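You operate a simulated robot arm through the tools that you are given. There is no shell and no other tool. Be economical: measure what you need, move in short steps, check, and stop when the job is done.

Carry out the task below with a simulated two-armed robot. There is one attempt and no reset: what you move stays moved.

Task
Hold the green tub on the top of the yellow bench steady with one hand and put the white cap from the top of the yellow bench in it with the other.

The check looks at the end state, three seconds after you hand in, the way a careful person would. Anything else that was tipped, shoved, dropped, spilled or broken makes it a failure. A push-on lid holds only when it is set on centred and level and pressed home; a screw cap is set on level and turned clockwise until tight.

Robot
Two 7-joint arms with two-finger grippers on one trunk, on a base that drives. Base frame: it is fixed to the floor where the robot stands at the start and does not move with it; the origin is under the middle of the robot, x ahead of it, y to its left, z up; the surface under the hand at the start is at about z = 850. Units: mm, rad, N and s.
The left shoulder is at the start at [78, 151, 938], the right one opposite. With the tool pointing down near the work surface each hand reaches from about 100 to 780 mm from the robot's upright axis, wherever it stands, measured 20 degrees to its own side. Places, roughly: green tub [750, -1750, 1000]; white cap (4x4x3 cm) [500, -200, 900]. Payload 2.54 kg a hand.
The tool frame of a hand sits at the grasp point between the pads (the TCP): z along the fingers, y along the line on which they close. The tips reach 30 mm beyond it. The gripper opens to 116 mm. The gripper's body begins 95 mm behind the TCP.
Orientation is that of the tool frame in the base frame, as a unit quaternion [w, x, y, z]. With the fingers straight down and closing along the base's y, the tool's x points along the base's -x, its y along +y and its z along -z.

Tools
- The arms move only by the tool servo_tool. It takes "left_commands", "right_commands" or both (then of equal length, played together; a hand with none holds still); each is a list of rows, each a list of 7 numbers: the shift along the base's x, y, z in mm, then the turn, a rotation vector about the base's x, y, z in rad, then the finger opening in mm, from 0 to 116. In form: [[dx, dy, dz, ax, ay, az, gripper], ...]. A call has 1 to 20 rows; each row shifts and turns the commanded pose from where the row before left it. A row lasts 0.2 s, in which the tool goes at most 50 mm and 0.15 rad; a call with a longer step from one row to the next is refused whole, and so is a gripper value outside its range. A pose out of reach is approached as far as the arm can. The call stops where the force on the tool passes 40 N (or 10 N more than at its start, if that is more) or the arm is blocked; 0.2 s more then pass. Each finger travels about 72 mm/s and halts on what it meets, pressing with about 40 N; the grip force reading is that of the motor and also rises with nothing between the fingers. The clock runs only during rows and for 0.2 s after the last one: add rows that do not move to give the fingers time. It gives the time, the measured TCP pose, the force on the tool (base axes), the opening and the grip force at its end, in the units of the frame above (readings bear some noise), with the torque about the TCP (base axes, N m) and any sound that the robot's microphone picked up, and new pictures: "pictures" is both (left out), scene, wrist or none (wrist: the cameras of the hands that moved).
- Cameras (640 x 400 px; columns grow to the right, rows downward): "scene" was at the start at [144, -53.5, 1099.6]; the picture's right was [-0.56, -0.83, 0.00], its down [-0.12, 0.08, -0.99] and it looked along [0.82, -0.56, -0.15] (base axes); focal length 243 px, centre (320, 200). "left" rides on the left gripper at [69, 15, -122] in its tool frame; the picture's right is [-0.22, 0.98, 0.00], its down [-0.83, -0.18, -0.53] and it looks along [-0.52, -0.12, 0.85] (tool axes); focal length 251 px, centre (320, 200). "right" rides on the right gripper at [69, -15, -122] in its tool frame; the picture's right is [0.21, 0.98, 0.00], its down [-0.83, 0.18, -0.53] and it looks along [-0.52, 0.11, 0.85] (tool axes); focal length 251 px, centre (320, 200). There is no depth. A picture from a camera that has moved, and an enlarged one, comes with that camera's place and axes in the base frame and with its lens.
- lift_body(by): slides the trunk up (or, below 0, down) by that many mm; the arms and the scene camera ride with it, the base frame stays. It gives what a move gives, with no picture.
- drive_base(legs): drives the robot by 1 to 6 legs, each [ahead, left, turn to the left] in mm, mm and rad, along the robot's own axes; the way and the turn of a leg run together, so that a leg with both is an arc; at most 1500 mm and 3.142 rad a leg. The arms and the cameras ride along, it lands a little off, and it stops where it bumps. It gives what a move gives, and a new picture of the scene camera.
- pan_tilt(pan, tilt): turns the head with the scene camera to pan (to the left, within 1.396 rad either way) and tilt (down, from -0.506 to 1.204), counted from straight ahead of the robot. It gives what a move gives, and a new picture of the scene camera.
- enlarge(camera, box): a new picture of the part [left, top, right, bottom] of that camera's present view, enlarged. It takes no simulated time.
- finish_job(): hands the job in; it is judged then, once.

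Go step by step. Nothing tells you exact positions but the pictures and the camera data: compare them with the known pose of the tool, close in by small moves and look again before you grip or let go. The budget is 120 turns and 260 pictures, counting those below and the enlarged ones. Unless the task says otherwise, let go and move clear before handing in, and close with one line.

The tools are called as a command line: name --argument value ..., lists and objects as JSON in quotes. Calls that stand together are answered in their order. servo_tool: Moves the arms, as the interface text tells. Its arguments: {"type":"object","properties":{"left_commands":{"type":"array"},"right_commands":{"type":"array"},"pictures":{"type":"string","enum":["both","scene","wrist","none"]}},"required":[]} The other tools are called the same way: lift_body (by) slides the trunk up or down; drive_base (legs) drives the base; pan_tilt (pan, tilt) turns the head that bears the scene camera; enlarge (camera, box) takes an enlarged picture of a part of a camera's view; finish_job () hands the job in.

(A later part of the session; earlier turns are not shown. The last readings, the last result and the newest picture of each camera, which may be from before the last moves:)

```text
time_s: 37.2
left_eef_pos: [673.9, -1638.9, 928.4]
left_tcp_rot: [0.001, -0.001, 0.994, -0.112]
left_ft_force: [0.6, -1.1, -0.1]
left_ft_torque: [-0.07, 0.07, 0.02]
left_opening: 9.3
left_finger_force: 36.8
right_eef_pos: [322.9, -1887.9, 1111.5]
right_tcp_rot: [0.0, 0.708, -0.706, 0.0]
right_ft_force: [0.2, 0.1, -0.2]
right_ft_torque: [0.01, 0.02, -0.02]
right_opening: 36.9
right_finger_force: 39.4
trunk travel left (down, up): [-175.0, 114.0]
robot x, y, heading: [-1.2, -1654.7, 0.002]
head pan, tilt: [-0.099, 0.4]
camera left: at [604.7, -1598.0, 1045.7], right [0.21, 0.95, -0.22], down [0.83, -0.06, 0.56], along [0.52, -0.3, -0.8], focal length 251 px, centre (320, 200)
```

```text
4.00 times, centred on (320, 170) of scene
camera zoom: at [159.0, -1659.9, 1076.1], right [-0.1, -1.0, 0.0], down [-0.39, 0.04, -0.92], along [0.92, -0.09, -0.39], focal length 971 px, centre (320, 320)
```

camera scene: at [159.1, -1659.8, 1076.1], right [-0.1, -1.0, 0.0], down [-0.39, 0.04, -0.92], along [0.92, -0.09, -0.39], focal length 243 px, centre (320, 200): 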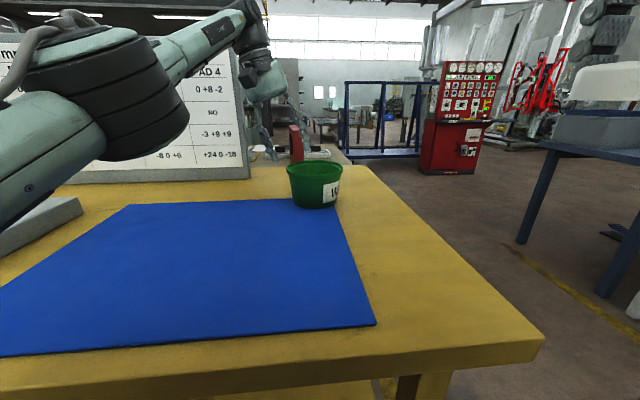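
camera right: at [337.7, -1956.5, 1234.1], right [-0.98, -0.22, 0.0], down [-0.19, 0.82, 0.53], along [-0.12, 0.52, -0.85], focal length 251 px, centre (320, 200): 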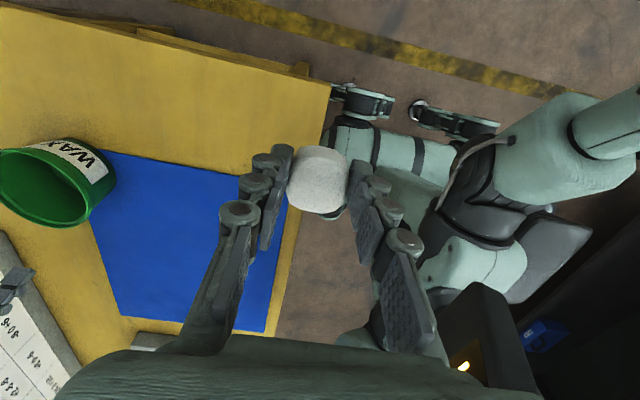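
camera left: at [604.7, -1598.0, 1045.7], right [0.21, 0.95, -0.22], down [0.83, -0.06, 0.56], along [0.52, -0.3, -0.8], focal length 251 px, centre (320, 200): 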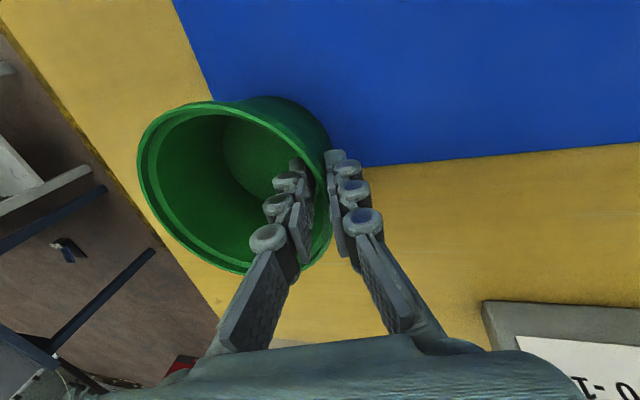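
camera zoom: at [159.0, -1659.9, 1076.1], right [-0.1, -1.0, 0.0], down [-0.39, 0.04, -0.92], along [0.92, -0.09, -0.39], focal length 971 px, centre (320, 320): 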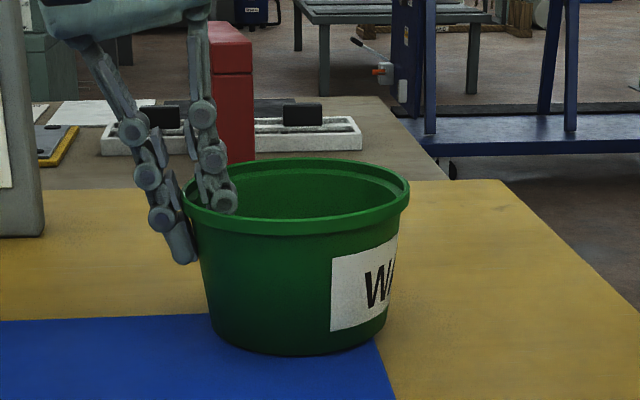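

The tub sits nearly flat again. I take out the last 0.02 rad, and at the same time bring the right hand forward on the outer side of the tub, leaning away from the left gripper.

servo_tool --left_commands '[[0, 0, 0, 0.02, 0, 0, 2], [0, 0, 0, 0, 0, 0, 2], [0, 0, 0, 0, 0, 0, 2], [0, 0, 0, 0, 0, 0, 2], [0, 0, 0, 0, 0, 0, 2], [0, 0, 0, 0, 0, 0, 2], [0, 0, 0, 0, 0, 0, 2], [0, 0, 0, 0, 0, 0, 2], [0, 0, 0, 0, 0, 0, 2], [0, 0, 0, 0, 0, 0, 2], [0, 0, 0, 0, 0, 0, 2]]' --right_commands '[[35, 3, -4, 0.02, 0, 0, 32], [35, 3, -4, 0.02, 0, 0, 32], [35, 3, -4, 0.02, 0, 0, 32], [35, 3, -4, 0.02, 0, 0, 32], [35, 3, -4, 0.02, 0, 0, 32], [35, 3, -4, 0.02, 0, 0, 32], [35, 3, -4, 0.02, 0, 0, 32], [35, 3, -4, 0.02, 0, 0, 32], [35, 3, -4, 0.02, 0, 0, 32], [30, 3, -4, 0.02, 0, 0, 32], [0, 0, 0, 0, 0, 0, 32]]'

enlarge --camera "scene" --box '[240, 120, 400, 220]'

```text
time_s: 39.6
left_eef_pos: [672.7, -1639.6, 929.2]
left_tcp_rot: [0.0, -0.001, 0.995, -0.102]
left_ft_force: [0.6, 0.8, 4.8]
left_ft_torque: [-0.14, 0.19, -0.05]
left_opening: 9.1
left_finger_force: 36.0
right_eef_pos: [613.6, -1886.7, 1035.8]
right_tcp_rot: [-0.072, 0.705, -0.702, -0.071]
right_ft_force: [0.4, 0.5, -0.1]
right_ft_torque: [0.04, -0.03, -0.01]
right_opening: 37.0
right_finger_force: 39.8
right hand out of reach, approached as far as the arm can: row 7, 8, 9, 10
trunk travel left (down, up): [-175.0, 114.0]
robot x, y, heading: [-0.2, -1650.3, 0.004]
head pan, tilt: [-0.099, 0.4]
camera scene: at [158.7, -1659.8, 1076.2], right [-0.1, -1.0, 0.0], down [-0.39, 0.04, -0.92], along [0.92, -0.09, -0.39], focal length 243 px, centre (320, 200)
camera right: at [627.0, -1978.4, 1142.7], right [-0.98, -0.21, -0.05], down [-0.18, 0.7, 0.69], along [-0.11, 0.68, -0.72], focal length 251 px, centre (320, 200)
camera left: at [604.8, -1599.7, 1046.6], right [0.21, 0.96, -0.2], down [0.83, -0.07, 0.56], along [0.52, -0.28, -0.8], focal length 251 px, centre (320, 200)
```

scene: 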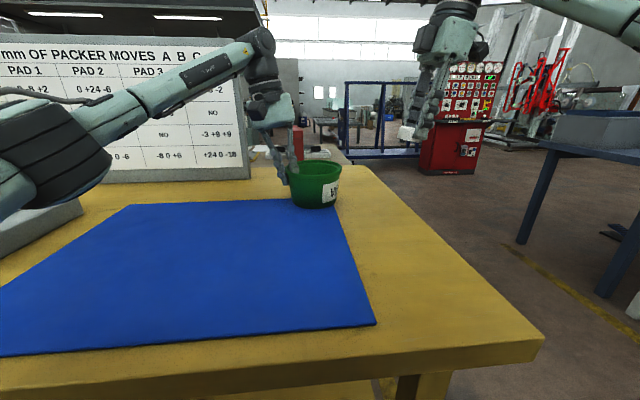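
right: 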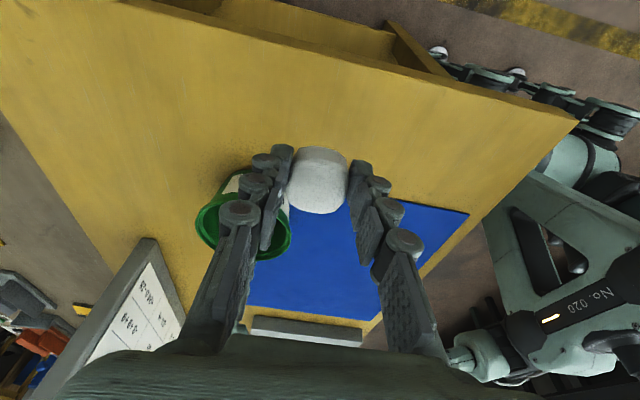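
left: 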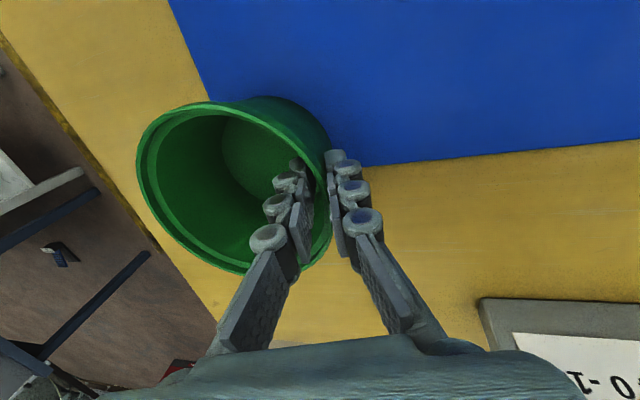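

```text
4.00 times, centred on (320, 170) of scene
camera zoom: at [158.7, -1659.8, 1076.2], right [-0.1, -1.0, 0.0], down [-0.39, 0.04, -0.92], along [0.92, -0.09, -0.39], focal length 971 px, centre (320, 320)
```

zoom: 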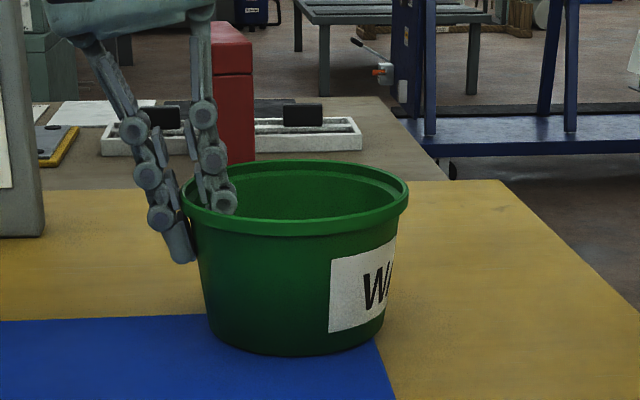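

The tub is seated flat and held, with only 5 N of load. The right hand ran out of reach with that 90° turn, so I turn it halfway back while still well clear and see how far it reaches.

servo_tool --right_commands '[[0, 8, 0, 0, 0, -0.131, 32], [0, 8, 0, 0, 0, -0.131, 32], [0, 8, 0, 0, 0, -0.131, 32], [0, 8, 0, 0, 0, -0.131, 32], [0, 8, 0, 0, 0, -0.131, 32], [0, 8, 0, 0, 0, -0.131, 32], [0, 0, 0, 0, 0, 0, 32]]' --pictures "both"

```text
time_s: 41.2
left_eef_pos: [673.5, -1639.6, 929.1]
left_tcp_rot: [0.0, -0.002, 0.995, -0.102]
left_ft_force: [2.1, 1.7, 5.0]
left_ft_torque: [-0.03, 0.09, -0.01]
left_opening: 8.9
left_finger_force: 36.1
right_eef_pos: [612.2, -1837.6, 1036.2]
right_tcp_rot: [0.095, -0.381, 0.919, 0.038]
right_ft_force: [-0.5, 0.6, -0.2]
right_ft_torque: [0.02, -0.02, -0.02]
right_opening: 37.3
right_finger_force: 39.8
trunk travel left (down, up): [-175.0, 114.0]
robot x, y, heading: [-2.0, -1652.3, -0.003]
head pan, tilt: [-0.099, 0.4]
camera scene: at [158.7, -1659.7, 1076.2], right [-0.1, -1.0, 0.0], down [-0.39, 0.04, -0.92], along [0.92, -0.09, -0.39], focal length 243 px, centre (320, 200)
camera right: at [556.6, -1913.1, 1143.0], right [-0.84, 0.54, -0.04], down [0.37, 0.63, 0.69], along [0.4, 0.56, -0.72], focal length 251 px, centre (320, 200)
```

scene: 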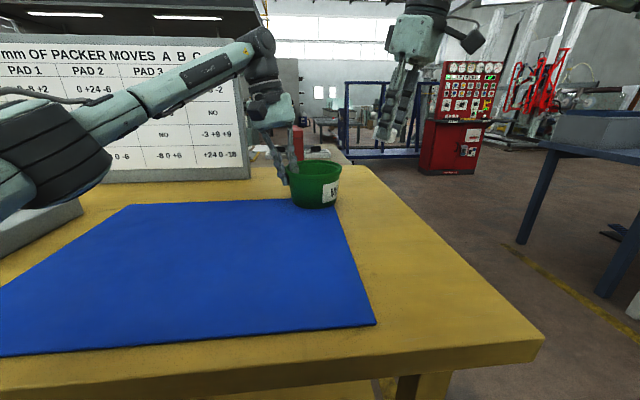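
right: 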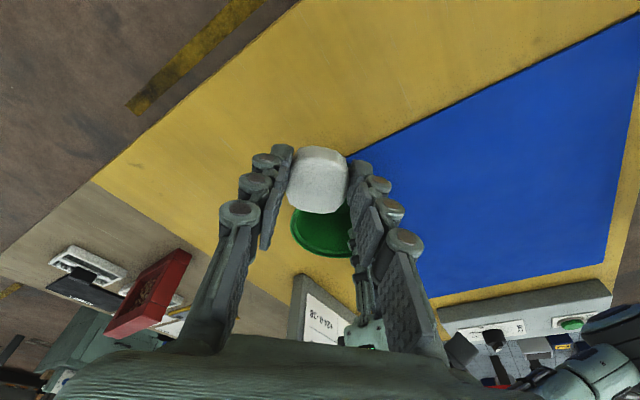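

No reach limit shows at this yaw. I move ahead, staying beside the tub.

servo_tool --right_commands '[[20, 8, 0, 0, 0, 0, 32], [20, 8, 0, 0, 0, 0, 32], [20, 8, -5, 0, 0, 0, 32], [0, 8, -5, 0, 0, 0, 32], [0, 0, 0, 0, 0, 0, 32]]' --pictures "none"

```text
time_s: 42.4
left_eef_pos: [673.1, -1639.7, 927.9]
left_tcp_rot: [0.0, -0.001, 0.995, -0.102]
left_ft_force: [-3.3, 0.6, 3.8]
left_ft_torque: [-0.05, 0.36, -0.1]
left_opening: 9.1
left_finger_force: 36.8
right_eef_pos: [634.1, -1839.3, 1004.5]
right_tcp_rot: [0.093, -0.382, 0.919, 0.038]
right_ft_force: [0.9, 0.1, 0.1]
right_ft_torque: [-0.04, -0.03, 0.0]
right_opening: 37.1
right_finger_force: 39.8
right hand out of reach, approached as far as the arm can: row 1, 2, 3
trunk travel left (down, up): [-175.0, 114.0]
robot x, y, heading: [-1.1, -1646.7, 0.0]
head pan, tilt: [-0.099, 0.4]
```

The right arm stays short of the tub at this stance. I let go of the tub, rise clear, pull both hands back, and drive 80 mm closer so both arms have margin.

servo_tool --left_commands '[[0, 0, 0, 0, 0, 0, 14], [0, 0, 0, 0, 0, 0, 20], [0, 0, 0, 0, 0, 0, 30], [0, 0, 0, 0, 0, 0, 40], [0, 0, 0, 0, 0, 0, 50], [0, 0, 0, 0, 0, 0, 50]]' --pictures "none"

enlarge --camera "scene" --box '[240, 120, 400, 220]'

```text
time_s: 43.8
left_eef_pos: [673.9, -1639.9, 930.8]
left_tcp_rot: [0.0, -0.001, 0.995, -0.102]
left_ft_force: [1.0, -0.1, 0.6]
left_ft_torque: [-0.04, 0.03, -0.02]
left_opening: 50.1
left_finger_force: 0.0
right_eef_pos: [633.4, -1841.9, 1005.2]
right_tcp_rot: [0.094, -0.381, 0.919, 0.038]
right_ft_force: [-1.0, 0.0, -0.1]
right_ft_torque: [-0.01, 0.01, -0.02]
right_opening: 37.4
right_finger_force: 40.4
trunk travel left (down, up): [-175.0, 114.0]
robot x, y, heading: [-0.4, -1651.0, 0.002]
head pan, tilt: [-0.099, 0.4]
```

```text
4.00 times, centred on (320, 170) of scene
camera zoom: at [159.1, -1659.8, 1076.1], right [-0.1, -1.0, 0.0], down [-0.39, 0.04, -0.92], along [0.92, -0.09, -0.39], focal length 971 px, centre (320, 320)
```

zoom: 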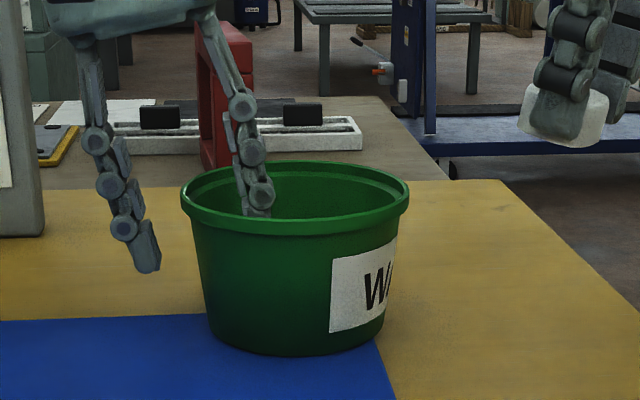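

The tub stands flat and free. I lift and pull both hands back, then drive ahead.

servo_tool --left_commands '[[0, 0, 20, 0, 0, 0, 50], [0, 2, 30, 0, 0, 0, 50], [0, 2, 35, 0, 0, 0, 50], [-30, 0, 0, 0, 0, 0, 50], [-35, 0, 0, 0, 0, 0, 50], [-35, 0, 0, 0, 0, 0, 50]]' --right_commands '[[0, 0, 0, 0, 0, 0, 32], [-20, 0, 20, 0, 0, 0, 32], [-25, 0, 20, 0, 0, 0.06, 32], [-25, 0, 0, 0, 0, 0.13, 32], [-25, 0, 0, 0, 0, 0.13, 32], [-25, 0, 0, 0, 0, 0.13, 32]]' --pictures "none"

drive_base --legs '[[80, 0, 0]]'

```text
time_s: 45.2
left_eef_pos: [572.2, -1635.5, 1013.9]
left_tcp_rot: [0.0, -0.003, 0.995, -0.103]
left_ft_force: [0.0, -0.2, 0.3]
left_ft_torque: [0.01, -0.04, 0.0]
left_opening: 49.9
left_finger_force: 0.2
right_eef_pos: [514.2, -1837.6, 1045.3]
right_tcp_rot: [0.083, -0.578, 0.81, 0.057]
right_ft_force: [-0.1, 1.4, -0.2]
right_ft_torque: [-0.01, -0.01, 0.0]
right_opening: 37.3
right_finger_force: 40.2
trunk travel left (down, up): [-175.0, 114.0]
robot x, y, heading: [3.1, -1647.3, 0.004]
head pan, tilt: [-0.099, 0.4]
```

```text
time_s: 46.2
left_eef_pos: [618.3, -1636.9, 1013.8]
left_tcp_rot: [0.0, 0.0, 0.995, -0.103]
left_ft_force: [0.1, -0.2, 0.2]
left_ft_torque: [0.02, 0.03, -0.05]
left_opening: 50.1
left_finger_force: 0.1
right_eef_pos: [558.1, -1838.2, 1045.0]
right_tcp_rot: [0.083, -0.576, 0.811, 0.058]
right_ft_force: [0.0, -0.1, 0.2]
right_ft_torque: [-0.01, -0.02, 0.01]
right_opening: 36.9
right_finger_force: 40.0
trunk travel left (down, up): [-175.0, 114.0]
robot x, y, heading: [39.5, -1650.0, 0.002]
head pan, tilt: [-0.099, 0.4]
camera scene: at [203.0, -1659.7, 1076.2], right [-0.1, -1.0, 0.0], down [-0.39, 0.04, -0.92], along [0.92, -0.09, -0.39], focal length 243 px, centre (320, 200)
```

scene: 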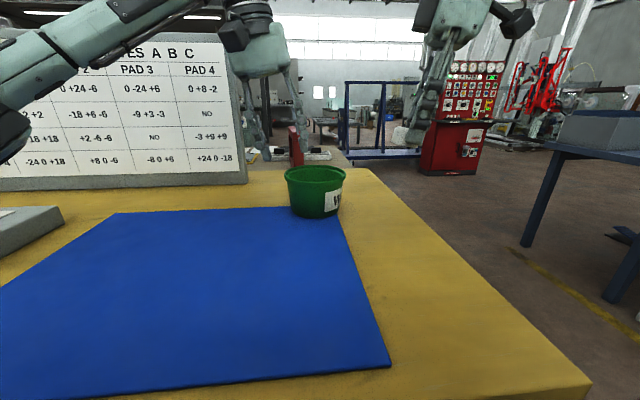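

The base stopped after 44 mm, probably against the bench, and the tub hasn't moved. For the remaining reach I raise the left hand and lower the trunk 60 mm, so the arms stretch less steeply.

servo_tool --left_commands '[[-10, 0, 40, 0, 0, 0, 50], [-10, 0, 20, 0, 0, 0, 50]]' --right_commands '[[0, 0, 30, 0, 0, 0, 32], [0, 0, 10, 0, 0, 0, 32]]' --pictures "none"

lift_body --by -60

enlarge --camera "scene" --box '[0, 0, 640, 400]'

```text
time_s: 46.8
left_eef_pos: [596.5, -1637.9, 1073.8]
left_tcp_rot: [0.0, 0.0, 0.995, -0.103]
left_ft_force: [0.3, -0.3, -0.3]
left_ft_torque: [0.03, -0.02, 0.0]
left_opening: 49.9
left_finger_force: 0.1
right_eef_pos: [557.2, -1837.2, 1085.8]
right_tcp_rot: [0.082, -0.576, 0.811, 0.058]
right_ft_force: [-0.8, 0.1, -0.4]
right_ft_torque: [0.01, -0.01, -0.01]
right_opening: 37.0
right_finger_force: 40.1
trunk travel left (down, up): [-175.0, 114.0]
robot x, y, heading: [46.4, -1648.9, 0.003]
head pan, tilt: [-0.099, 0.4]
```

```text
time_s: 47.8
left_eef_pos: [596.4, -1636.2, 1014.7]
left_tcp_rot: [0.0, 0.0, 0.995, -0.104]
left_ft_force: [0.3, 0.3, -0.4]
left_ft_torque: [0.0, -0.03, -0.02]
left_opening: 50.0
left_finger_force: 0.0
right_eef_pos: [557.5, -1836.5, 1026.2]
right_tcp_rot: [0.083, -0.577, 0.811, 0.058]
right_ft_force: [-0.5, -0.4, -0.5]
right_ft_torque: [0.01, 0.03, 0.0]
right_opening: 37.2
right_finger_force: 40.0
trunk travel left (down, up): [-115.0, 174.0]
robot x, y, heading: [43.4, -1646.3, -0.002]
head pan, tilt: [-0.099, 0.4]
```

```text
1.00 times, centred on (320, 200) of scene (not enlarged: the box is as wide or as high as the picture)
camera zoom: at [202.9, -1659.7, 1016.2], right [-0.1, -1.0, 0.0], down [-0.39, 0.04, -0.92], along [0.92, -0.09, -0.39], focal length 243 px, centre (320, 200)
```

zoom: 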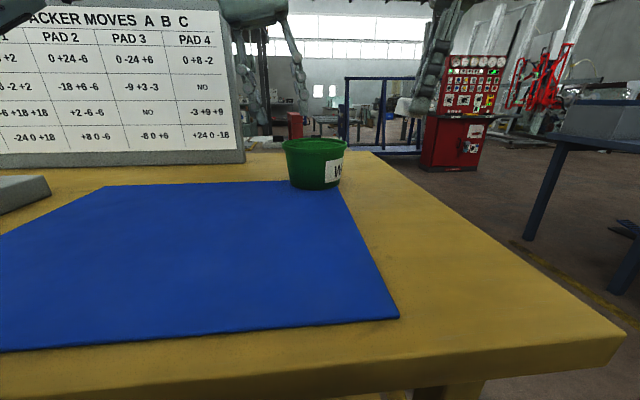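

I test the right arm's reach beside the tub before gripping again.

servo_tool --right_commands '[[25, 5, -5, 0, 0, 0, 32], [25, 5, -5, 0, 0, 0, 32], [25, 5, -5, 0, 0, 0, 32], [25, 5, -5, 0, 0, 0, 32], [15, 5, 0, 0, 0, 0, 32], [0, 0, 0, 0, 0, 0, 32]]' --pictures "none"

```text
time_s: 49.2
left_eef_pos: [597.2, -1636.4, 1013.6]
left_tcp_rot: [0.001, 0.0, 0.995, -0.103]
left_ft_force: [0.0, -0.4, -0.3]
left_ft_torque: [0.02, -0.01, 0.01]
left_opening: 50.2
left_finger_force: 0.0
right_eef_pos: [638.1, -1839.7, 988.0]
right_tcp_rot: [0.083, -0.576, 0.811, 0.058]
right_ft_force: [0.1, 0.4, 0.2]
right_ft_torque: [-0.01, -0.03, 0.02]
right_opening: 37.0
right_finger_force: 40.1
right hand out of reach, approached as far as the arm can: row 3, 4, 5
trunk travel left (down, up): [-115.0, 174.0]
robot x, y, heading: [44.8, -1647.2, -0.001]
head pan, tilt: [-0.099, 0.4]
```

I had the direction wrong: the wrists are above the shoulders, so raising the trunk gives reach. I raise it and test again.

lift_body --by 150

servo_tool --right_commands '[[0, 0, -40, 0, 0, 0, 32], [0, 0, -40, 0, 0, 0, 32], [0, 0, -30, 0, 0, 0, 32], [10, 10, -20, 0, 0, 0, 32], [15, 10, 0, 0, 0, 0, 32], [10, 10, 0, 0, 0, 0, 32], [0, 0, 0, 0, 0, 0, 32]]' --pictures "both"

```text
time_s: 51.0
left_eef_pos: [597.6, -1637.4, 1162.9]
left_tcp_rot: [0.0, 0.001, 0.995, -0.102]
left_ft_force: [0.3, 0.3, -0.7]
left_ft_torque: [-0.01, 0.02, 0.02]
left_opening: 49.8
left_finger_force: 0.1
right_eef_pos: [638.1, -1839.6, 1137.5]
right_tcp_rot: [0.082, -0.576, 0.811, 0.058]
right_ft_force: [0.5, 0.4, -0.5]
right_ft_torque: [0.01, 0.0, -0.01]
right_opening: 36.8
right_finger_force: 40.1
trunk travel left (down, up): [-265.0, 24.0]
robot x, y, heading: [45.5, -1649.4, -0.004]
head pan, tilt: [-0.099, 0.4]
```

```text
time_s: 52.6
left_eef_pos: [597.6, -1636.3, 1163.5]
left_tcp_rot: [0.0, 0.0, 0.995, -0.103]
left_ft_force: [-0.6, -0.2, 0.1]
left_ft_torque: [0.01, -0.03, 0.03]
left_opening: 49.9
left_finger_force: 0.1
right_eef_pos: [673.9, -1810.7, 1006.6]
right_tcp_rot: [0.083, -0.576, 0.811, 0.058]
right_ft_force: [0.1, -0.1, -0.6]
right_ft_torque: [-0.01, 0.02, -0.03]
right_opening: 37.4
right_finger_force: 40.7
trunk travel left (down, up): [-265.0, 24.0]
robot x, y, heading: [40.5, -1647.3, -0.001]
head pan, tilt: [-0.099, 0.4]
camera scene: at [202.8, -1659.6, 1166.2], right [-0.1, -1.0, 0.0], down [-0.39, 0.04, -0.92], along [0.92, -0.09, -0.39], focal length 243 px, centre (320, 200)
camera right: at [656.1, -1901.8, 1115.1], right [-0.99, 0.12, -0.04], down [0.06, 0.72, 0.69], along [0.12, 0.68, -0.72], focal length 251 px, centre (320, 200)
```

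scene: 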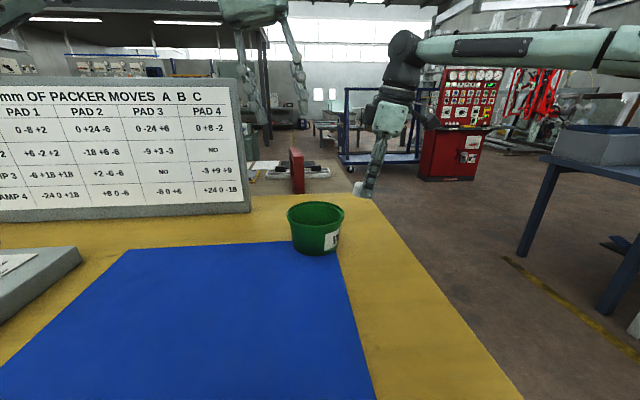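
right: 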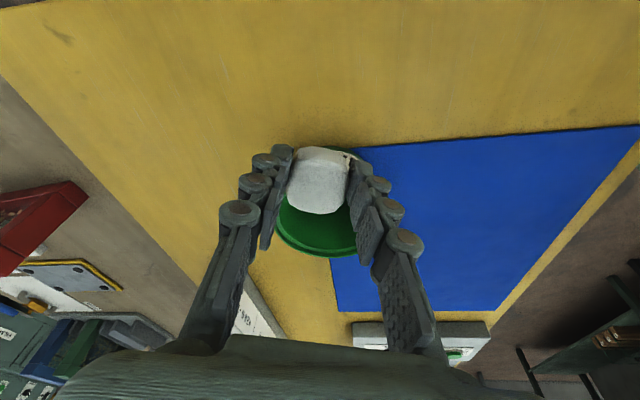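

The right arm now reaches freely beside the tub. I bring the left hand back above the left wall and turn the right hand to the full 90°.

servo_tool --left_commands '[[10, 0, -20, 0, 0, 0, 50], [15, 0, -35, 0, 0, 0, 50], [15, 0, -35, 0, 0, 0, 50], [15, 0, -35, 0, 0, 0, 50], [15, 0, -35, 0, 0, 0, 50], [5, 0, -18, 0, 0, 0, 50], [0, 0, 0, 0, 0, 0, 50]]' --right_commands '[[0, 0, 0, 0, 0, 0.1, 32], [0, 0, 0, 0, 0, 0.1, 32], [0, 0, 0, 0, 0, 0.1, 32], [0, 0, 0, 0, 0, 0, 32], [0, 0, 0, 0, 0, 0, 32], [0, 0, 0, 0, 0, 0, 32], [0, 0, 0, 0, 0, 0, 32]]' --pictures "wrist"

enlarge --camera "scene" --box '[240, 160, 400, 260]'

```text
time_s: 54.2
left_eef_pos: [672.4, -1637.2, 984.4]
left_tcp_rot: [0.0, 0.0, 0.995, -0.102]
left_ft_force: [0.2, -0.1, -0.4]
left_ft_torque: [0.03, 0.01, 0.01]
left_opening: 49.9
left_finger_force: 0.0
right_eef_pos: [672.9, -1808.9, 1007.0]
right_tcp_rot: [0.073, -0.691, 0.716, 0.069]
right_ft_force: [0.4, 0.2, -0.3]
right_ft_torque: [0.0, 0.02, 0.02]
right_opening: 37.3
right_finger_force: 40.0
trunk travel left (down, up): [-265.0, 24.0]
robot x, y, heading: [42.6, -1649.7, 0.001]
head pan, tilt: [-0.099, 0.4]
camera right: at [683.9, -1902.2, 1114.4], right [-0.98, -0.18, -0.04], down [-0.16, 0.71, 0.69], along [-0.09, 0.68, -0.72], focal length 251 px, centre (320, 200)
camera left: at [603.2, -1597.6, 1102.3], right [0.21, 0.96, -0.2], down [0.83, -0.07, 0.56], along [0.52, -0.28, -0.8], focal length 251 px, centre (320, 200)
```

right: 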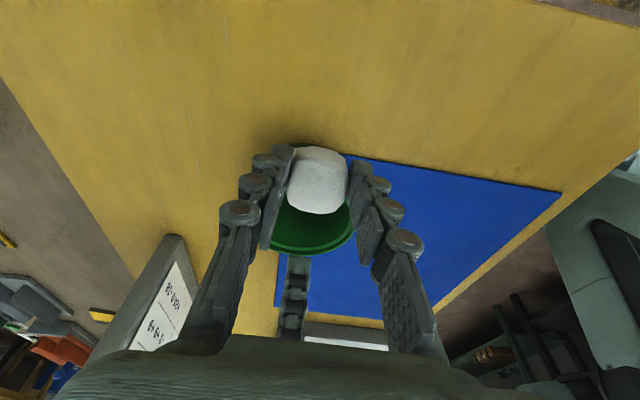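
left: 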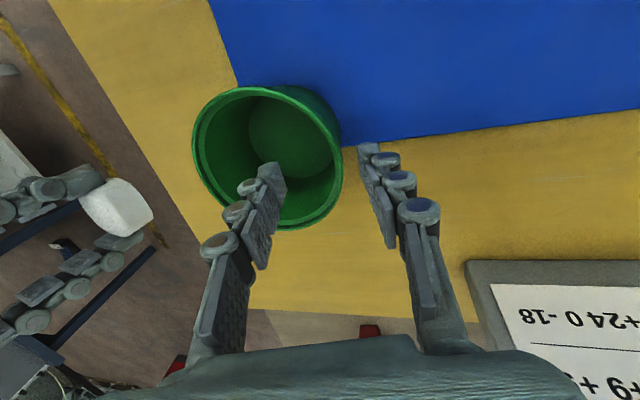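

```text
4.00 times, centred on (320, 210) of scene
camera zoom: at [203.0, -1659.7, 1166.1], right [-0.1, -1.0, 0.0], down [-0.39, 0.04, -0.92], along [0.92, -0.09, -0.39], focal length 971 px, centre (320, 160)
```

zoom: 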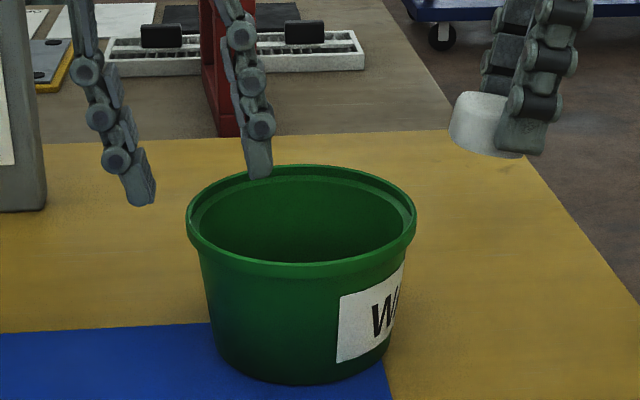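

The tub is where it was, centred near [673, -1696]. I lower the left hand over the wall again and close in stages, now at the tilt that matched the wall.

servo_tool --left_commands '[[0, 0, -20, 0, 0, 0, 50], [0, -2, -20, 0, 0, 0, 50], [0, 0, -10, 0, 0, 0, 50], [0, 0, -5, 0, 0, 0, 40], [0, 0, 0, 0, 0, 0, 30], [0, 0, 0, 0, 0, 0, 22], [0, 0, 0, 0, 0, 0, 16], [0, 0, 0, 0, 0, 0, 16]]' --pictures "wrist"

enlarge --camera "scene" --box '[240, 160, 400, 260]'

```text
time_s: 56.0
left_eef_pos: [671.5, -1639.0, 929.7]
left_tcp_rot: [0.0, -0.001, 0.995, -0.103]
left_ft_force: [-0.4, -0.4, -0.1]
left_ft_torque: [0.0, 0.01, 0.0]
left_opening: 15.9
left_finger_force: 0.0
right_eef_pos: [672.8, -1810.7, 1007.7]
right_tcp_rot: [0.074, -0.691, 0.716, 0.069]
right_ft_force: [0.2, 0.4, 0.1]
right_ft_torque: [-0.05, -0.02, -0.06]
right_opening: 37.0
right_finger_force: 39.6
trunk travel left (down, up): [-265.0, 24.0]
robot x, y, heading: [44.2, -1648.8, 0.006]
head pan, tilt: [-0.099, 0.4]
camera left: at [603.4, -1599.2, 1047.5], right [0.21, 0.96, -0.2], down [0.83, -0.07, 0.56], along [0.52, -0.28, -0.8], focal length 251 px, centre (320, 200)
```

left: 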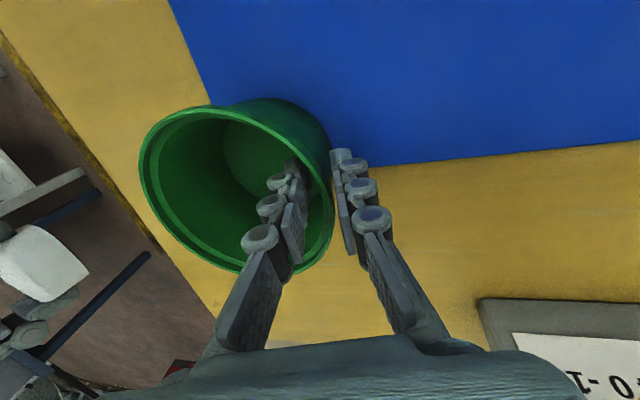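

```text
4.00 times, centred on (320, 210) of scene
camera zoom: at [203.1, -1659.7, 1166.1], right [-0.1, -1.0, 0.0], down [-0.39, 0.04, -0.92], along [0.92, -0.09, -0.39], focal length 971 px, centre (320, 160)
```

zoom: 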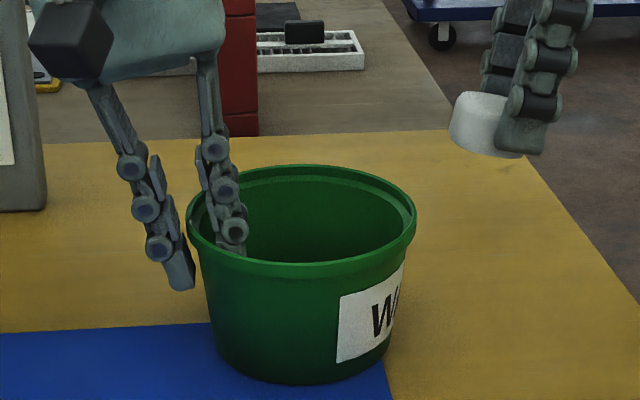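

Both fingers are clear of the wall on either side. I close the last bit.

servo_tool --left_commands '[[0, 0, 0, 0, 0, 0, 13], [0, 0, 0, 0, 0, 0, 10], [0, 0, 0, 0, 0, 0, 7], [0, 0, 0, 0, 0, 0, 4], [0, 0, 0, 0, 0, 0, 2]]' --pictures "none"

enlarge --camera "scene" --box '[240, 160, 400, 260]'

enlarge --camera "scene" --box '[200, 60, 456, 220]'

```text
time_s: 57.2
left_eef_pos: [672.6, -1640.0, 929.8]
left_tcp_rot: [0.0, -0.001, 0.995, -0.102]
left_ft_force: [-0.5, 0.2, 0.4]
left_ft_torque: [0.0, 0.01, 0.03]
left_opening: 9.2
left_finger_force: 36.6
right_eef_pos: [672.9, -1809.5, 1007.2]
right_tcp_rot: [0.073, -0.691, 0.716, 0.069]
right_ft_force: [-0.7, -0.2, -0.8]
right_ft_torque: [-0.02, 0.0, 0.0]
right_opening: 37.2
right_finger_force: 39.9
trunk travel left (down, up): [-265.0, 24.0]
robot x, y, heading: [44.5, -1650.2, -0.003]
head pan, tilt: [-0.099, 0.4]
```

```text
4.00 times, centred on (320, 210) of scene
camera zoom: at [203.1, -1659.7, 1166.1], right [-0.1, -1.0, 0.0], down [-0.39, 0.04, -0.92], along [0.92, -0.09, -0.39], focal length 971 px, centre (320, 160)
```

zoom: 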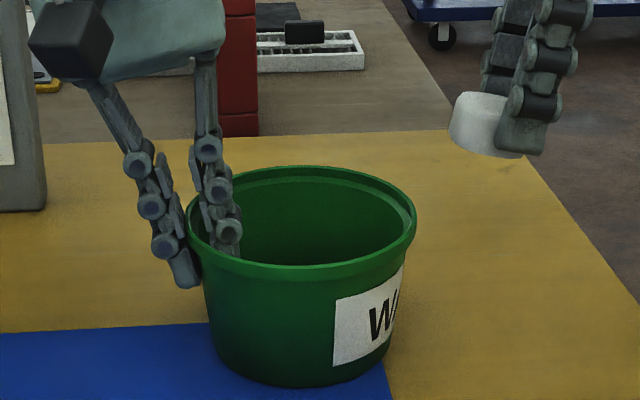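

```text
2.50 times, centred on (328, 140) of scene
camera zoom: at [203.1, -1659.7, 1166.1], right [-0.1, -1.0, 0.0], down [-0.39, 0.04, -0.92], along [0.92, -0.09, -0.39], focal length 607 px, centre (300, 350)
```

zoom: 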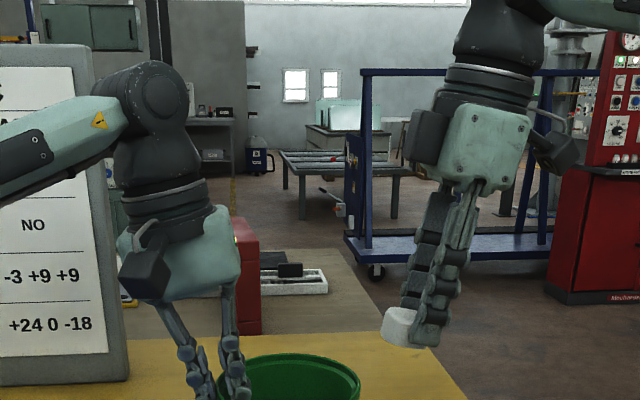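

The tub is level and held, with almost no load. The right gripper has a boxy part facing the left hand, so I lean it 0.17 rad further away and then bring the cap over the tub.

servo_tool --right_commands '[[0, 0, 10, 0.06, 0, 0, 32], [0, 0, 10, 0.06, 0, 0, 32], [0, 10, 0, 0.05, 0, 0, 32], [0, 20, 0, 0, 0, 0, 32], [0, 20, 0, 0, 0, 0, 32], [0, 15, 0, 0, 0, 0, 32], [0, 0, 0, 0, 0, 0, 32]]' --pictures "both"

enlarge --camera "scene" --box '[200, 80, 456, 240]'

```text
time_s: 58.8
left_eef_pos: [671.7, -1638.2, 929.3]
left_tcp_rot: [0.0, -0.001, 0.995, -0.104]
left_ft_force: [-0.2, 0.5, -0.5]
left_ft_torque: [0.03, -0.01, 0.01]
left_opening: 9.1
left_finger_force: 36.6
right_eef_pos: [667.6, -1762.9, 1024.9]
right_tcp_rot: [0.132, -0.683, 0.707, 0.13]
right_ft_force: [0.7, 0.3, 0.1]
right_ft_torque: [-0.04, -0.02, -0.03]
right_opening: 37.2
right_finger_force: 40.5
right hand out of reach, approached as far as the arm can: row 5, 6
trunk travel left (down, up): [-265.0, 24.0]
robot x, y, heading: [43.3, -1647.9, -0.001]
head pan, tilt: [-0.099, 0.4]
camera scene: at [203.1, -1659.7, 1166.1], right [-0.1, -1.0, 0.0], down [-0.39, 0.04, -0.92], along [0.92, -0.09, -0.39], focal length 243 px, centre (320, 200)
camera right: at [678.2, -1872.0, 1114.8], right [-0.98, -0.17, -0.07], down [-0.16, 0.58, 0.8], along [-0.09, 0.8, -0.6], focal length 251 px, centre (320, 200)
```

scene: 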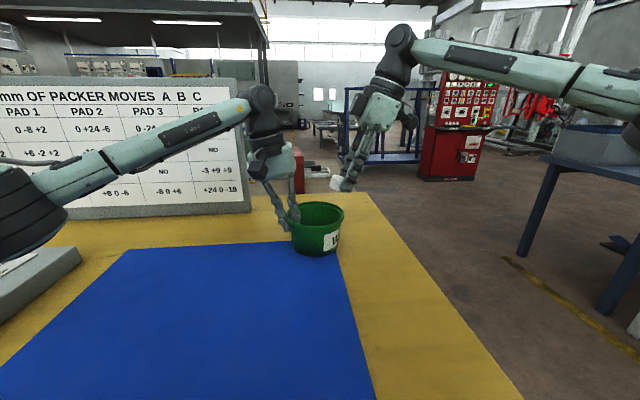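
right: 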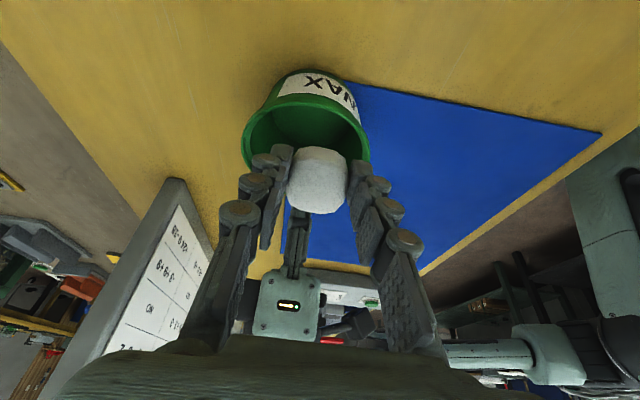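

```text
2.50 times, centred on (328, 160) of scene
camera zoom: at [203.1, -1659.7, 1166.1], right [-0.1, -1.0, 0.0], down [-0.39, 0.04, -0.92], along [0.92, -0.09, -0.39], focal length 607 px, centre (300, 300)
```

zoom: 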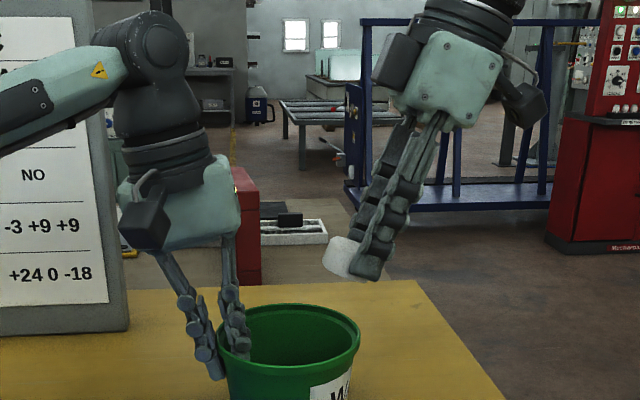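

The limit now is on height and tilt. I lower 35 mm, keeping the cap above the rim, and continue toward the tub's middle.

servo_tool --right_commands '[[0, 0, -20, 0, 0, 0, 32], [0, 0, -15, 0, 0, 0, 32], [0, 15, 0, 0, 0, 0, 32], [0, 15, 0, 0, 0, 0, 32], [0, 15, 0, 0, 0, 0, 32], [0, 0, 0, 0, 0, 0, 32]]' --pictures "wrist"

enlarge --camera "scene" --box '[200, 100, 456, 260]'

```text
time_s: 60.2
left_eef_pos: [673.5, -1639.5, 930.7]
left_tcp_rot: [0.001, 0.0, 0.995, -0.102]
left_ft_force: [-0.5, 0.3, -0.9]
left_ft_torque: [0.07, 0.02, 0.01]
left_opening: 9.0
left_finger_force: 37.0
right_eef_pos: [653.6, -1731.6, 987.3]
right_tcp_rot: [0.132, -0.682, 0.707, 0.131]
right_ft_force: [0.2, -0.2, 0.0]
right_ft_torque: [-0.01, -0.02, -0.01]
right_opening: 37.2
right_finger_force: 40.2
right hand out of reach, approached as far as the arm can: row 4, 5
trunk travel left (down, up): [-265.0, 24.0]
robot x, y, heading: [41.0, -1652.4, -0.0]
head pan, tilt: [-0.099, 0.4]
camera right: at [663.8, -1839.8, 1076.1], right [-0.98, -0.17, -0.07], down [-0.16, 0.58, 0.8], along [-0.09, 0.8, -0.6], focal length 251 px, centre (320, 200)
```

right: 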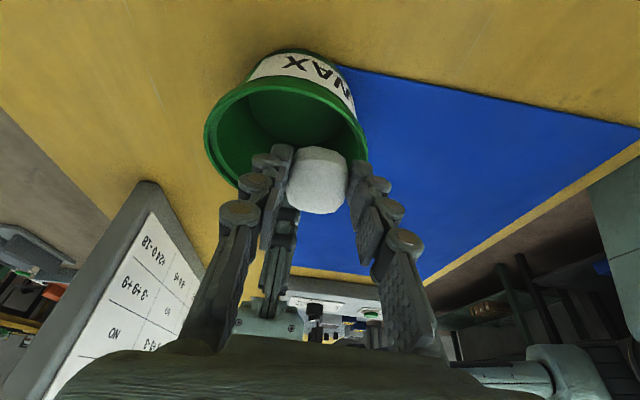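

```text
2.50 times, centred on (328, 180) of scene
camera zoom: at [203.1, -1659.7, 1166.1], right [-0.1, -0.99, 0.0], down [-0.39, 0.04, -0.92], along [0.92, -0.09, -0.39], focal length 607 px, centre (300, 250)
```

zoom: 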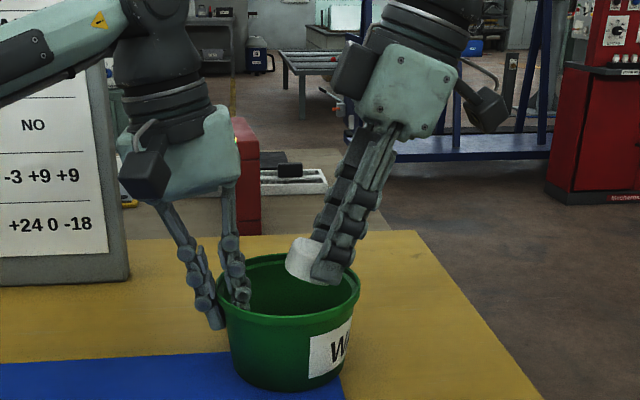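

The clearance between the hands is ample. I reduce the yaw by 0.4 rad to regain reach, and move toward the centre.

servo_tool --right_commands '[[0, 0, 3, 0, 0, -0.1, 32], [0, 0, 0, 0, 0, -0.1, 32], [0, 0, 0, 0, 0, -0.1, 32], [0, 0, 0, 0, 0, -0.1, 32], [7, 8, 0, 0, 0, 0, 32], [8, 8, 0, 0, 0, 0, 32], [0, 0, 0, 0, 0, 0, 32]]' --pictures "wrist"

enlarge --camera "scene" --box '[200, 100, 456, 260]'

```text
time_s: 61.8
left_eef_pos: [671.8, -1638.7, 930.0]
left_tcp_rot: [0.0, 0.0, 0.995, -0.102]
left_ft_force: [-0.1, 0.1, 0.4]
left_ft_torque: [0.06, 0.04, 0.01]
left_opening: 9.4
left_finger_force: 36.7
right_eef_pos: [666.0, -1718.4, 988.9]
right_tcp_rot: [0.156, -0.528, 0.828, 0.103]
right_ft_force: [-0.4, -1.2, -0.4]
right_ft_torque: [0.03, 0.01, -0.01]
right_opening: 37.2
right_finger_force: 39.8
right hand out of reach, approached as far as the arm can: row 6
trunk travel left (down, up): [-265.0, 24.0]
robot x, y, heading: [44.2, -1650.2, -0.004]
head pan, tilt: [-0.099, 0.4]
camera right: at [633.4, -1822.8, 1078.1], right [-0.97, 0.23, -0.07], down [0.08, 0.59, 0.8], along [0.23, 0.77, -0.6], focal length 251 px, centre (320, 200)
```

right: 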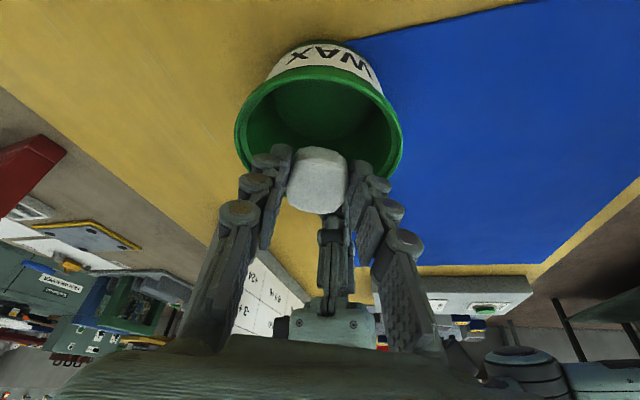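

```text
2.50 times, centred on (328, 180) of scene
camera zoom: at [203.1, -1659.7, 1166.1], right [-0.1, -1.0, 0.0], down [-0.39, 0.04, -0.92], along [0.92, -0.09, -0.39], focal length 607 px, centre (300, 250)
```

zoom: 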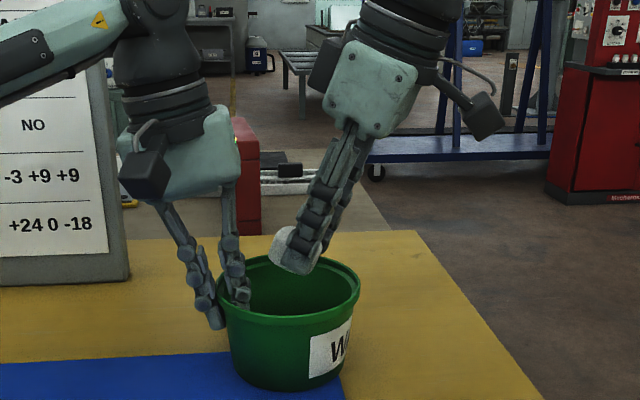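

The cap is over the tub, about 15 mm off its centre. I go down in small steps, moving toward the centre as I do.

servo_tool --right_commands '[[1, 3, -12, 0, 0, 0, 32], [2, 5, -12, 0, 0, 0, 32], [2, 5, -8, 0, 0, 0, 32], [0, 0, 0, 0, 0, 0, 32]]' --pictures "wrist"

enlarge --camera "scene" --box '[240, 160, 400, 260]'

enlarge --camera "left" --box '[0, 0, 640, 400]'

```text
time_s: 62.8
left_eef_pos: [673.2, -1639.8, 931.1]
left_tcp_rot: [0.0, 0.0, 0.995, -0.102]
left_ft_force: [0.0, 0.7, 0.1]
left_ft_torque: [0.05, 0.02, -0.05]
left_opening: 9.1
left_finger_force: 36.9
right_eef_pos: [665.0, -1710.6, 956.1]
right_tcp_rot: [0.156, -0.528, 0.828, 0.102]
right_ft_force: [-0.4, -0.7, 0.1]
right_ft_torque: [0.01, 0.0, 0.01]
right_opening: 37.1
right_finger_force: 39.7
right hand out of reach, approached as far as the arm can: row 2, 3
trunk travel left (down, up): [-265.0, 24.0]
robot x, y, heading: [45.1, -1650.6, -0.003]
head pan, tilt: [-0.099, 0.4]
camera right: at [632.1, -1815.8, 1045.4], right [-0.97, 0.23, -0.07], down [0.08, 0.59, 0.8], along [0.23, 0.77, -0.6], focal length 251 px, centre (320, 200)
```

right: 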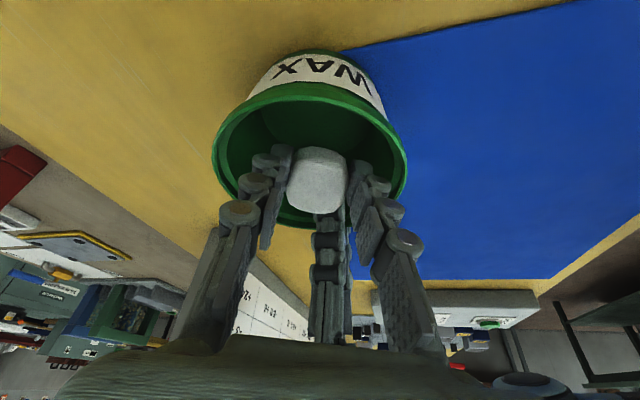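

```text
4.00 times, centred on (320, 210) of scene
camera zoom: at [203.1, -1659.7, 1166.1], right [-0.1, -1.0, 0.0], down [-0.39, 0.04, -0.92], along [0.92, -0.09, -0.39], focal length 971 px, centre (320, 160)
```

zoom: 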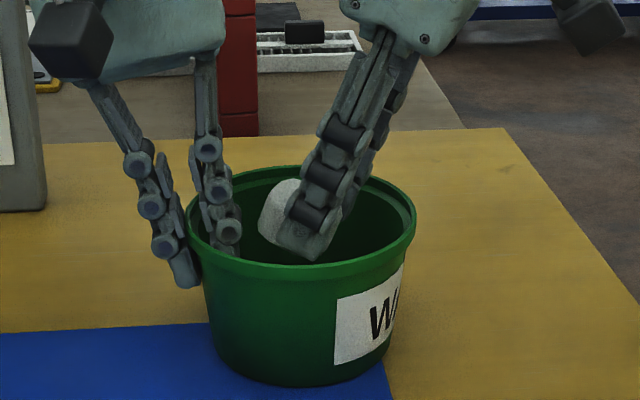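

```text
1.00 times, centred on (320, 200) of left (not enlarged: the box is as wide or as high as the picture)
camera zoom: at [603.4, -1599.2, 1047.5], right [0.21, 0.96, -0.2], down [0.83, -0.07, 0.56], along [0.52, -0.28, -0.8], focal length 251 px, centre (320, 200)
```

zoom: 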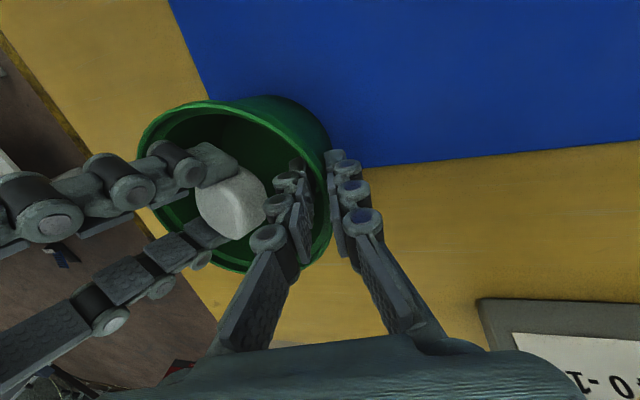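

The cap is over the open mouth, clear of the left finger and the rim. I go straight down into the tub.

servo_tool --right_commands '[[1, 0, -10, 0, 0, 0, 32], [1, 0, -10, 0, 0, 0, 32], [1, 0, -10, 0, 0, 0, 32], [0, 0, 0, 0, 0, 0, 32]]' --pictures "wrist"

enlarge --camera "scene" --box '[240, 160, 400, 260]'

enlarge --camera "left" --box '[80, 80, 400, 280]'

```text
time_s: 63.8
left_eef_pos: [671.2, -1637.6, 929.4]
left_tcp_rot: [0.0, -0.001, 0.995, -0.103]
left_ft_force: [-0.2, 0.7, -0.2]
left_ft_torque: [0.03, 0.07, -0.05]
left_opening: 8.9
left_finger_force: 37.2
right_eef_pos: [667.9, -1712.4, 926.4]
right_tcp_rot: [0.156, -0.528, 0.828, 0.102]
right_ft_force: [0.1, 0.8, -0.4]
right_ft_torque: [-0.02, 0.01, -0.01]
right_opening: 37.2
right_finger_force: 39.9
trunk travel left (down, up): [-265.0, 24.0]
robot x, y, heading: [45.4, -1648.5, -0.003]
head pan, tilt: [-0.099, 0.4]
camera right: at [634.9, -1816.8, 1015.9], right [-0.97, 0.23, -0.07], down [0.08, 0.6, 0.8], along [0.23, 0.77, -0.6], focal length 251 px, centre (320, 200)
```

right: 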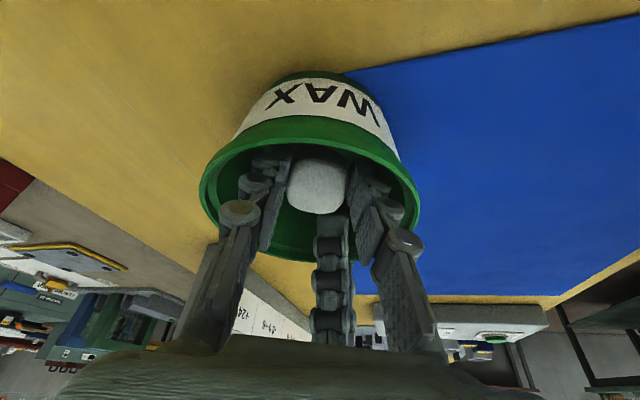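

```text
4.00 times, centred on (320, 210) of scene
camera zoom: at [203.1, -1659.7, 1166.1], right [-0.1, -1.0, 0.0], down [-0.39, 0.04, -0.92], along [0.92, -0.09, -0.39], focal length 971 px, centre (320, 160)
```

zoom: 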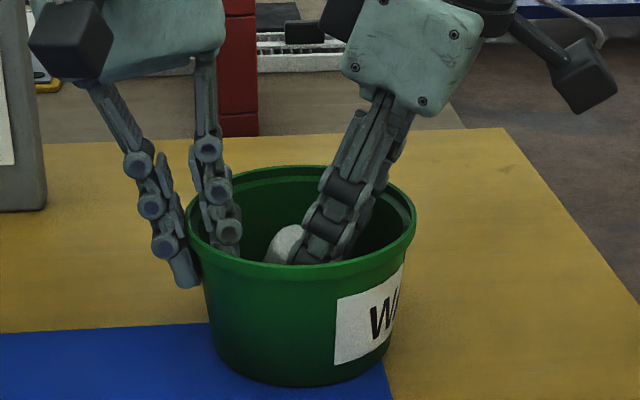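

```text
2.00 times, centred on (240, 180) of left
camera zoom: at [603.4, -1599.2, 1047.5], right [0.21, 0.96, -0.2], down [0.83, -0.07, 0.56], along [0.52, -0.28, -0.8], focal length 503 px, centre (480, 240)
```

zoom: 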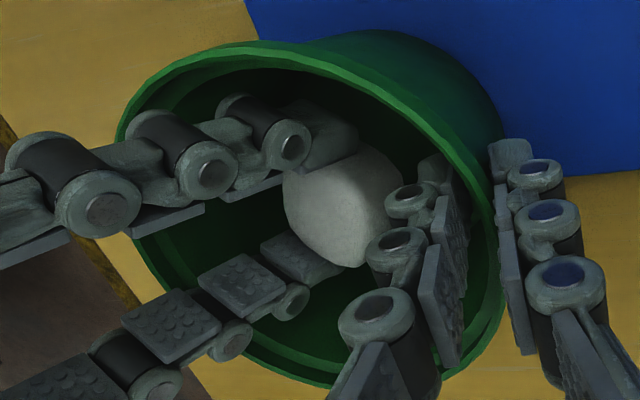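

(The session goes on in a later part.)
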